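You operate a simulated robot arm through the tools that you are given. There is no shell and no other tool. Be economical: measure what you need, move in short steps, check, and stop when the job is done.

The job below is to be done with a simulated robot arm. You get a single attempt, and the scene is never put back.

## Task
Put the grey foam pad on the blue plate.

Only the result counts: the job must be done as asked and must still hold three seconds after the hand-in. Knocking over, shifting, dropping, spilling or breaking anything else fails it.

## Robot
A 7-joint arm with a two-finger parallel gripper, fixed in place. Base frame: the origin is at the foot of the arm, x ahead of it, y to its left, z up; the work surface is at about z = 0. Units: m, degrees, N and s.
With the tool pointing down near the work surface it reaches from about 0.22 to 0.58 m from the base axis. Its first joint turns from -66.0 to 66.0 degrees. Payload 2.5 kg.
Tool frame: the origin (TCP) lies between the finger pads and is the grasp point; the fingertips stand 0.023 m ahead of it; z points along the fingers, y is the line along which they close. Largest opening 0.094 m; finger width 0.038, thickness 0.01; the body of the gripper, 0.054 by 0.096 m, starts 0.039 m behind the TCP.
Orientation is told as [roll, pitch, yaw] about the base's x, y, z axes, in that order, counted from this pose: with the fingers straight down and closing along the base's y, the tool's x points along the base's -x, its y along +y and its z along -z.

## Interface
- The arm moves only by the tool send_rows. Its argument "moves" is a list of rows, each an object of numbers (a shift or turn left out is 0, a gripper value left out holds the last): "rx", "ry", "rz": the turn, a rotation vector about the tool's x, y, z in degrees; "dx", "dy", "dz": the shift along the tool's x, y, z in m; "claw": the gripper command, from -1 (shut) to 1 (fully open), values between in proportion. In form: [{"rx": .., "ry": .., "rz": .., "dx": .., "dy": .., "dz": .., "claw": ..}, ...]. A call has 1 to 10 rows; each row is the pose to reach, as a shift and turn from the pose commanded when the call began, along the tool's axes at that moment. A row lasts 0.2 s, in which the tool goes at most 0.05 m and 8.6 degrees; a call with a longer step from one row to the next is refused whole, and so is a gripper value outside its range. A pose out of reach is approached as far as the arm can. The call stops where the force on the tool passes 40 N (or 10 N more than at its start, if that is more) or the arm is blocked; 0.2 s more then pass. The fingers move at their own pace (about 0.108 m/s each) and stop on an object; they squeeze with about 43 N. The grip force told is the motor's: it shows also when the fingers shut on nothing. Time passes only in rows, and 0.2 s behind the last, so rows that repeat a pose let the fingers close. The reply holds the time, the measured pose of the TCP, the force on the tool along the base axes, the opening and the grip force, in the units named above and with some noise.
- Cameras (640 x 400 px; columns grow to the right, rows downward): "scene" is fixed at [0.1042, -0.3947, 0.5584]; the picture's right is [0.93, -0.37, 0.00], its down [-0.16, -0.41, -0.90] and it looks along [0.33, 0.83, -0.44] (base axes); focal length 334 px, centre (320, 200). "wrist" rides on the gripper at [-0.039, 0, -0.044] in the tool frame; the picture's right is [0.00, -1.00, 0.00], its down [0.97, 0.00, -0.24] and it looks along [0.24, 0.00, 0.97] (tool axes); focal length 218 px, centre (320, 200). There is no depth. A picture from a camera that has moved, and an enlarged one, comes with that camera's place and axes in the base frame and with its lens.
- snapshot(camera): a new picture of that camera. It takes no simulated time.
- enlarge(camera, box): a new picture of the part [left, top, right, bottom] of that camera's present view, enlarged. It takes no simulated time.
- close_job(): hands the job in; it is judged then, once.

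Go step by step. Nothing tells you positions but the pictures and the camera data: compare them with the known pose of the tool, close in by small moves and look again before you grip or let go. The budget is 90 turns and 36 pictures, counting those below and the enlarged ones. Unless the task says otherwise, let go and move clear before handing in, and close with one line.

The tools are called after "Request:" by a JSON object that holds its "op" and its "data". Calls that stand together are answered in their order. send_rows: Moves the arm, as the interface text tells. Its arguments: {"type":"object","properties":{"moves":{"type":"array"}},"required":["moves"]} The other tools are called the same way: snapshot (camera) takes a picture; enlarge (camera, box) takes an enlarged picture of a part of a camera's view; close_job () hands the job in.

At the start:

```text
t: 0.0
ee_pos: [0.3309, 0.3209, 0.2394]
tool_rot: [0.0, 0.0, 0.1]
ft_force: [0.8, -0.4, 0.0]
gripper_width: 0.0943
finger_force: 0.1
```

scene: 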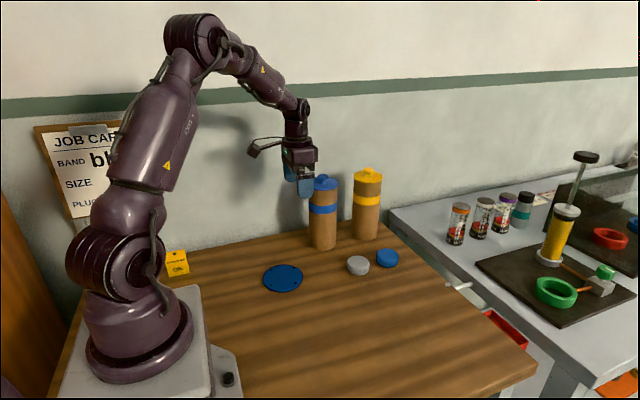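
wrist: 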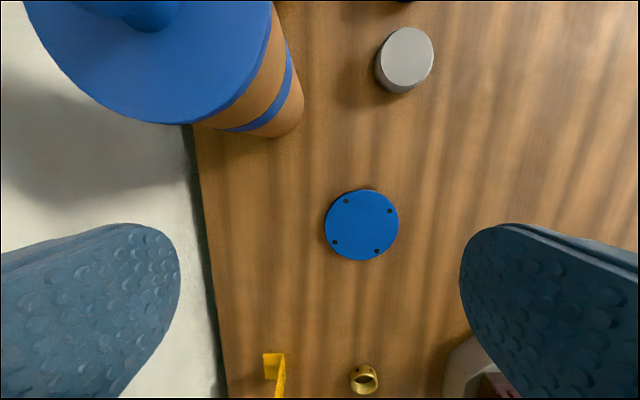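

The plate appears to be near (0.265, 0.265). The grey pad is near (0.457, 0.225), about 0.057 m wide, with a blue disc beyond it and two bottles behind. I'll move away from the bottles in -y first, then go over the pad and look.

Request:
{"op": "send_rows", "data": {"moves": [{"dy": -0.045, "claw": 1}, {"dy": -0.095}, {"dy": -0.095, "dx": -0.045}, {"dy": -0.095, "dx": -0.09}, {"dy": -0.095, "dx": -0.126}, {"dy": -0.095, "dx": -0.126, "dz": 0.04}, {"dy": -0.095, "dx": -0.126, "dz": 0.08}, {"dy": -0.095, "dx": -0.126, "dz": 0.08}]}}

Request:
{"op": "snapshot", "data": {"camera": "wrist"}}

Request:
{"op": "enlarge", "data": {"camera": "scene", "box": [240, 160, 440, 300]}}

```text
t: 1.8
ee_pos: [0.4564, 0.226, 0.1582]
tool_rot: [-0.1, 0.0, 0.1]
ft_force: [1.0, 0.2, -0.2]
gripper_width: 0.0939
finger_force: 0.1
```

```text
33 pictures are left
camera wrist: at [0.4941, 0.227, 0.2018], right [0.0, -1.0, 0.0], down [-0.97, 0.0, 0.24], along [-0.24, 0.0, -0.97], focal length 218 px, centre (320, 200)
```

wrist: 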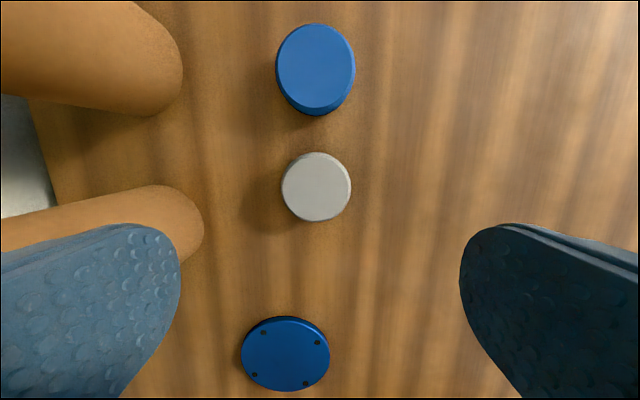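

```text
2.86 times, centred on (340, 230) of scene
camera zoom: at [0.1042, -0.3947, 0.5584], right [0.93, -0.37, 0.0], down [-0.16, -0.41, -0.9], along [0.33, 0.83, -0.44], focal length 954 px, centre (263, 114)
```

zoom: 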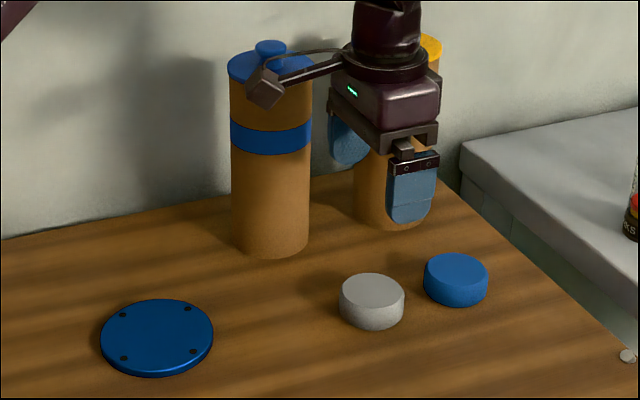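

The pad's top centre works out at about (0.462, 0.231), with a height of roughly 0.027 m. I'll correct to that, go down partway, and check before gripping.

Request:
{"op": "send_rows", "data": {"moves": [{"dx": -0.005, "dy": 0.005, "dz": 0.03}, {"dx": -0.005, "dy": 0.005, "dz": 0.06}, {"dx": -0.005, "dy": 0.005, "dz": 0.08}, {"dx": -0.005, "dy": 0.005, "dz": 0.08}]}}

Request:
{"op": "snapshot", "data": {"camera": "wrist"}}

Request:
{"op": "enlarge", "data": {"camera": "scene", "box": [240, 160, 440, 300]}}

```text
t: 2.8
ee_pos: [0.4621, 0.2317, 0.0774]
tool_rot: [0.0, 0.1, 0.0]
ft_force: [-0.9, 0.3, -0.7]
gripper_width: 0.0936
finger_force: 0.2
```

```text
31 pictures are left
camera wrist: at [0.4997, 0.2325, 0.1221], right [0.0, -1.0, 0.0], down [-0.97, 0.0, 0.24], along [-0.24, 0.0, -0.97], focal length 218 px, centre (320, 200)
```

wrist: 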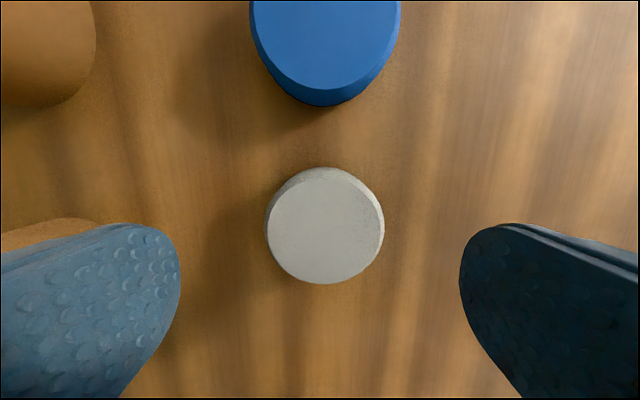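

```text
2.86 times, centred on (340, 230) of scene
camera zoom: at [0.1042, -0.3947, 0.5584], right [0.93, -0.37, 0.0], down [-0.16, -0.41, -0.9], along [0.33, 0.83, -0.44], focal length 954 px, centre (263, 114)
```

zoom: 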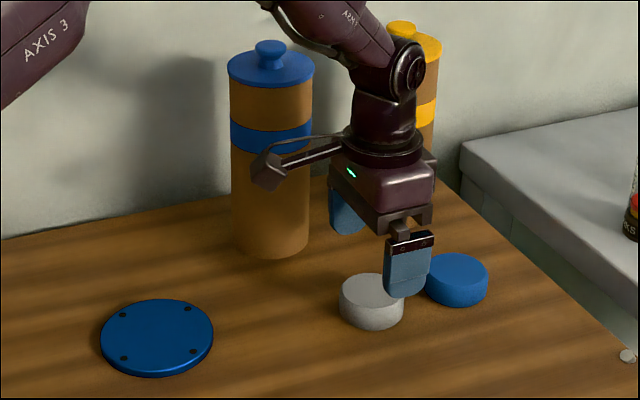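

The pad is centred between the fingers at about (0.463, 0.230), and the blue disc is clear. I'll go down to z ≈ 0.03 and close.

Request:
{"op": "send_rows", "data": {"moves": [{"dx": -0.001, "dy": -0.0015, "dz": 0.025}, {"dx": -0.001, "dy": -0.0015, "dz": 0.047}, {"dx": -0.001, "dy": -0.0015, "dz": 0.047}, {"dx": -0.001, "dy": -0.0015, "dz": 0.047, "claw": -1}, {"dx": -0.001, "dy": -0.0015, "dz": 0.047, "claw": -1}, {"dx": -0.001, "dy": -0.0015, "dz": 0.047, "claw": -1}]}}

```text
t: 4.2
ee_pos: [0.465, 0.2315, 0.0308]
tool_rot: [0.0, 0.0, 0.0]
ft_force: [-0.3, 0.0, -1.3]
gripper_width: 0.0534
finger_force: 43.1
```

The fingers have stopped on the pad at 0.053 m with full grip force. I'll lift it straight up a little way and look.

Request:
{"op": "send_rows", "data": {"moves": [{"dz": -0.02}, {"dz": -0.05}, {"dz": -0.09}, {"dz": -0.09}]}}

Request:
{"op": "snapshot", "data": {"camera": "wrist"}}

Request:
{"op": "enlarge", "data": {"camera": "scene", "box": [240, 160, 440, 300]}}

```text
t: 5.2
ee_pos: [0.4646, 0.2302, 0.1235]
tool_rot: [-0.1, 0.0, 0.1]
ft_force: [-0.1, -0.1, 0.0]
gripper_width: 0.0535
finger_force: 43.2
```

```text
29 pictures are left
camera wrist: at [0.5027, 0.231, 0.1685], right [0.0, -1.0, 0.0], down [-0.97, 0.0, 0.24], along [-0.24, 0.0, -0.97], focal length 218 px, centre (320, 200)
```

wrist: 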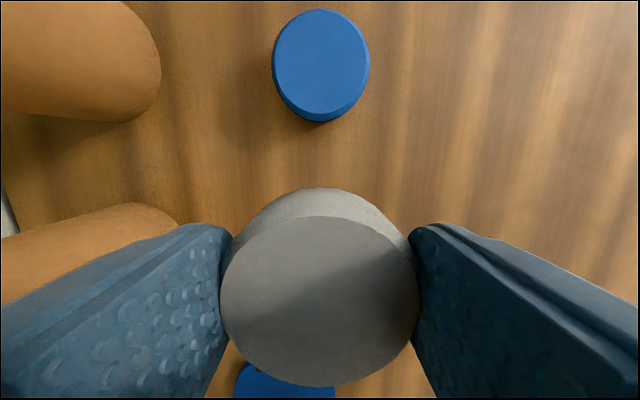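

```text
2.86 times, centred on (340, 230) of scene
camera zoom: at [0.1042, -0.3947, 0.5584], right [0.93, -0.37, 0.0], down [-0.16, -0.41, -0.9], along [0.33, 0.83, -0.44], focal length 954 px, centre (263, 114)
```

zoom: 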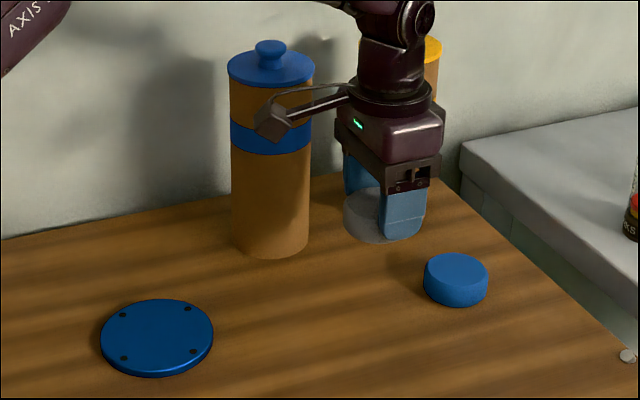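

The pad is held upright and centred in the gripper. Three views put the plate's centre at about (0.265, 0.2645). I'll carry the pad along -x first, well in front of the blue bottle, then shift in y.

Request:
{"op": "send_rows", "data": {"moves": [{"dx": 0.03}, {"dx": 0.07}, {"dx": 0.11}, {"dx": 0.15}, {"dx": 0.18, "dy": 0.015}, {"dx": 0.199, "dy": 0.033}, {"dx": 0.199, "dy": 0.034, "dz": 0.03}, {"dx": 0.199, "dy": 0.034, "dz": 0.055}, {"dx": 0.199, "dy": 0.034, "dz": 0.055}]}}

Request:
{"op": "snapshot", "data": {"camera": "wrist"}}

Request:
{"op": "enlarge", "data": {"camera": "scene", "box": [200, 180, 360, 300]}}

```text
t: 7.2
ee_pos: [0.262, 0.2636, 0.0686]
tool_rot: [0.0, -0.1, 0.0]
ft_force: [0.1, 0.9, 0.2]
gripper_width: 0.0539
finger_force: 43.0
```

```text
27 pictures are left
camera wrist: at [0.301, 0.2638, 0.1123], right [0.0, -1.0, 0.0], down [-0.97, 0.0, 0.24], along [-0.24, 0.0, -0.97], focal length 218 px, centre (320, 200)
```

wrist: 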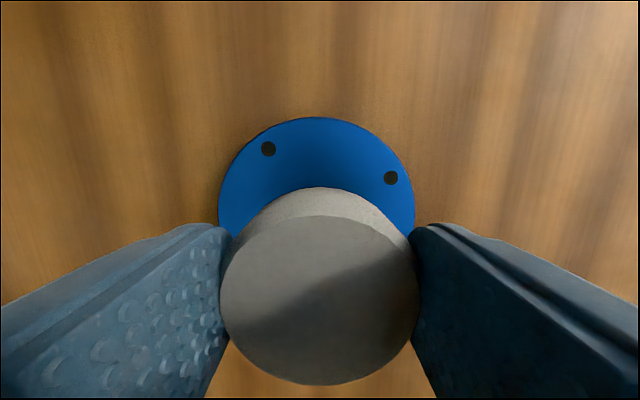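

```text
3.33 times, centred on (280, 240) of scene
camera zoom: at [0.1042, -0.3947, 0.5584], right [0.93, -0.37, 0.0], down [-0.16, -0.41, -0.9], along [0.33, 0.83, -0.44], focal length 1113 px, centre (453, 67)
```

zoom: 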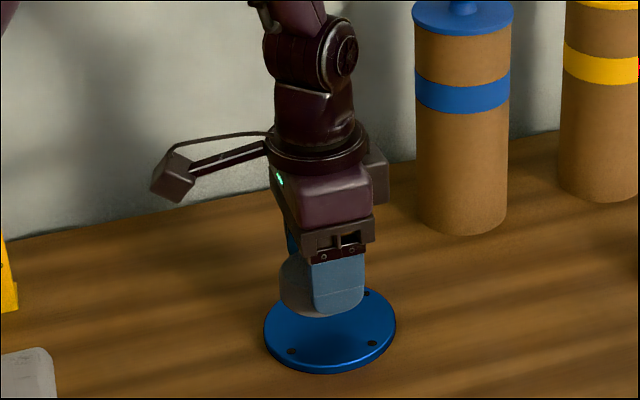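

The plate's edges give a centre of about (0.264, 0.2655), so I'll make a 2 mm correction. Then I'll lower in small steps and watch the force for contact.

Request:
{"op": "send_rows", "data": {"moves": [{"dx": -0.002, "dy": 0.002, "dz": 0.012}, {"dx": -0.002, "dy": 0.002, "dz": 0.024}, {"dx": -0.002, "dy": 0.002, "dz": 0.027}, {"dx": -0.002, "dy": 0.002, "dz": 0.027}]}}

Request:
{"op": "enlarge", "data": {"camera": "scene", "box": [240, 240, 320, 300]}}

```text
t: 8.2
ee_pos: [0.2647, 0.2643, 0.0407]
tool_rot: [0.0, 0.0, 0.0]
ft_force: [0.2, -0.1, -0.3]
gripper_width: 0.0536
finger_force: 43.0
```

```text
6.67 times, centred on (280, 270) of scene
camera zoom: at [0.1042, -0.3947, 0.5584], right [0.93, -0.37, 0.0], down [-0.16, -0.41, -0.9], along [0.33, 0.83, -0.44], focal length 2226 px, centre (587, -267)
```

zoom: 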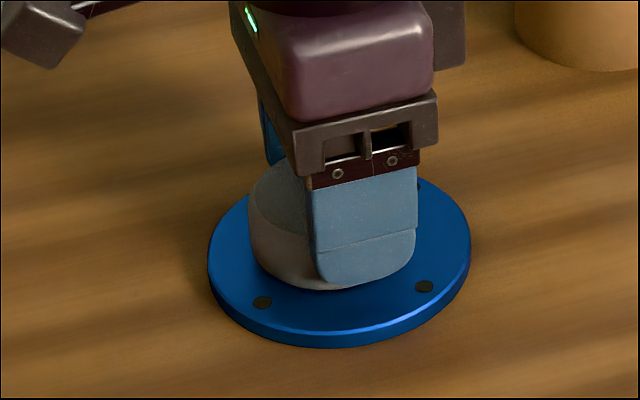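

The pad is centred over the plate and only a few millimetres above it, with no contact force yet. I'll lower it 1 mm at a time.

Request:
{"op": "send_rows", "data": {"moves": [{"dz": 0.001}, {"dz": 0.002}, {"dz": 0.002}]}}

```text
t: 9.0
ee_pos: [0.2658, 0.2656, 0.0387]
tool_rot: [0.1, -0.1, 0.1]
ft_force: [-1.3, -0.9, 12.9]
gripper_width: 0.0536
finger_force: 42.9
```

There's 13 N of upward force, so the pad is resting on the plate. I'll open the fingers, then raise the arm straight up.

Request:
{"op": "send_rows", "data": {"moves": [{"dz": -0.0005}, {"dz": -0.0005, "claw": 0.6}, {"dz": -0.0005, "claw": 0.6}, {"dz": -0.0005, "claw": 0.6}, {"dz": -0.03}, {"dz": -0.07}, {"dz": -0.11}, {"dz": -0.11}]}}

Request:
{"op": "snapshot", "data": {"camera": "wrist"}}

Request:
{"op": "snapshot", "data": {"camera": "scene"}}

```text
t: 10.8
ee_pos: [0.267, 0.2647, 0.151]
tool_rot: [0.0, 0.0, 0.1]
ft_force: [0.2, 0.3, 0.5]
gripper_width: 0.0754
finger_force: 0.0
```

```text
24 pictures are left
camera wrist: at [0.3045, 0.2662, 0.1952], right [0.0, -1.0, 0.0], down [-0.97, 0.0, 0.24], along [-0.24, 0.0, -0.97], focal length 218 px, centre (320, 200)
```

wrist: 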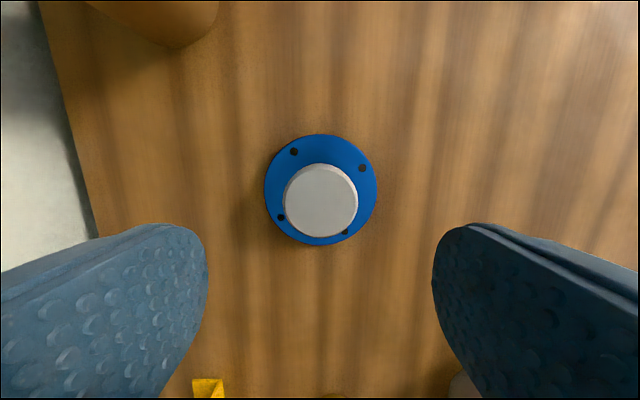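

```text
23 pictures are left
```

scene: 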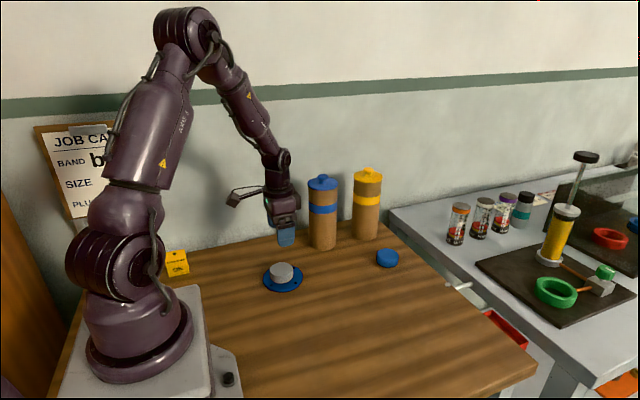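

The pad is resting on the plate, fully inside its rim. The gripper is clear and nothing else has moved, so I'm handing in.

Request:
{"op": "close_job", "data": {}}

```text
The job is handed in.
```

The grey foam pad is on the blue plate, and nothing else was moved.
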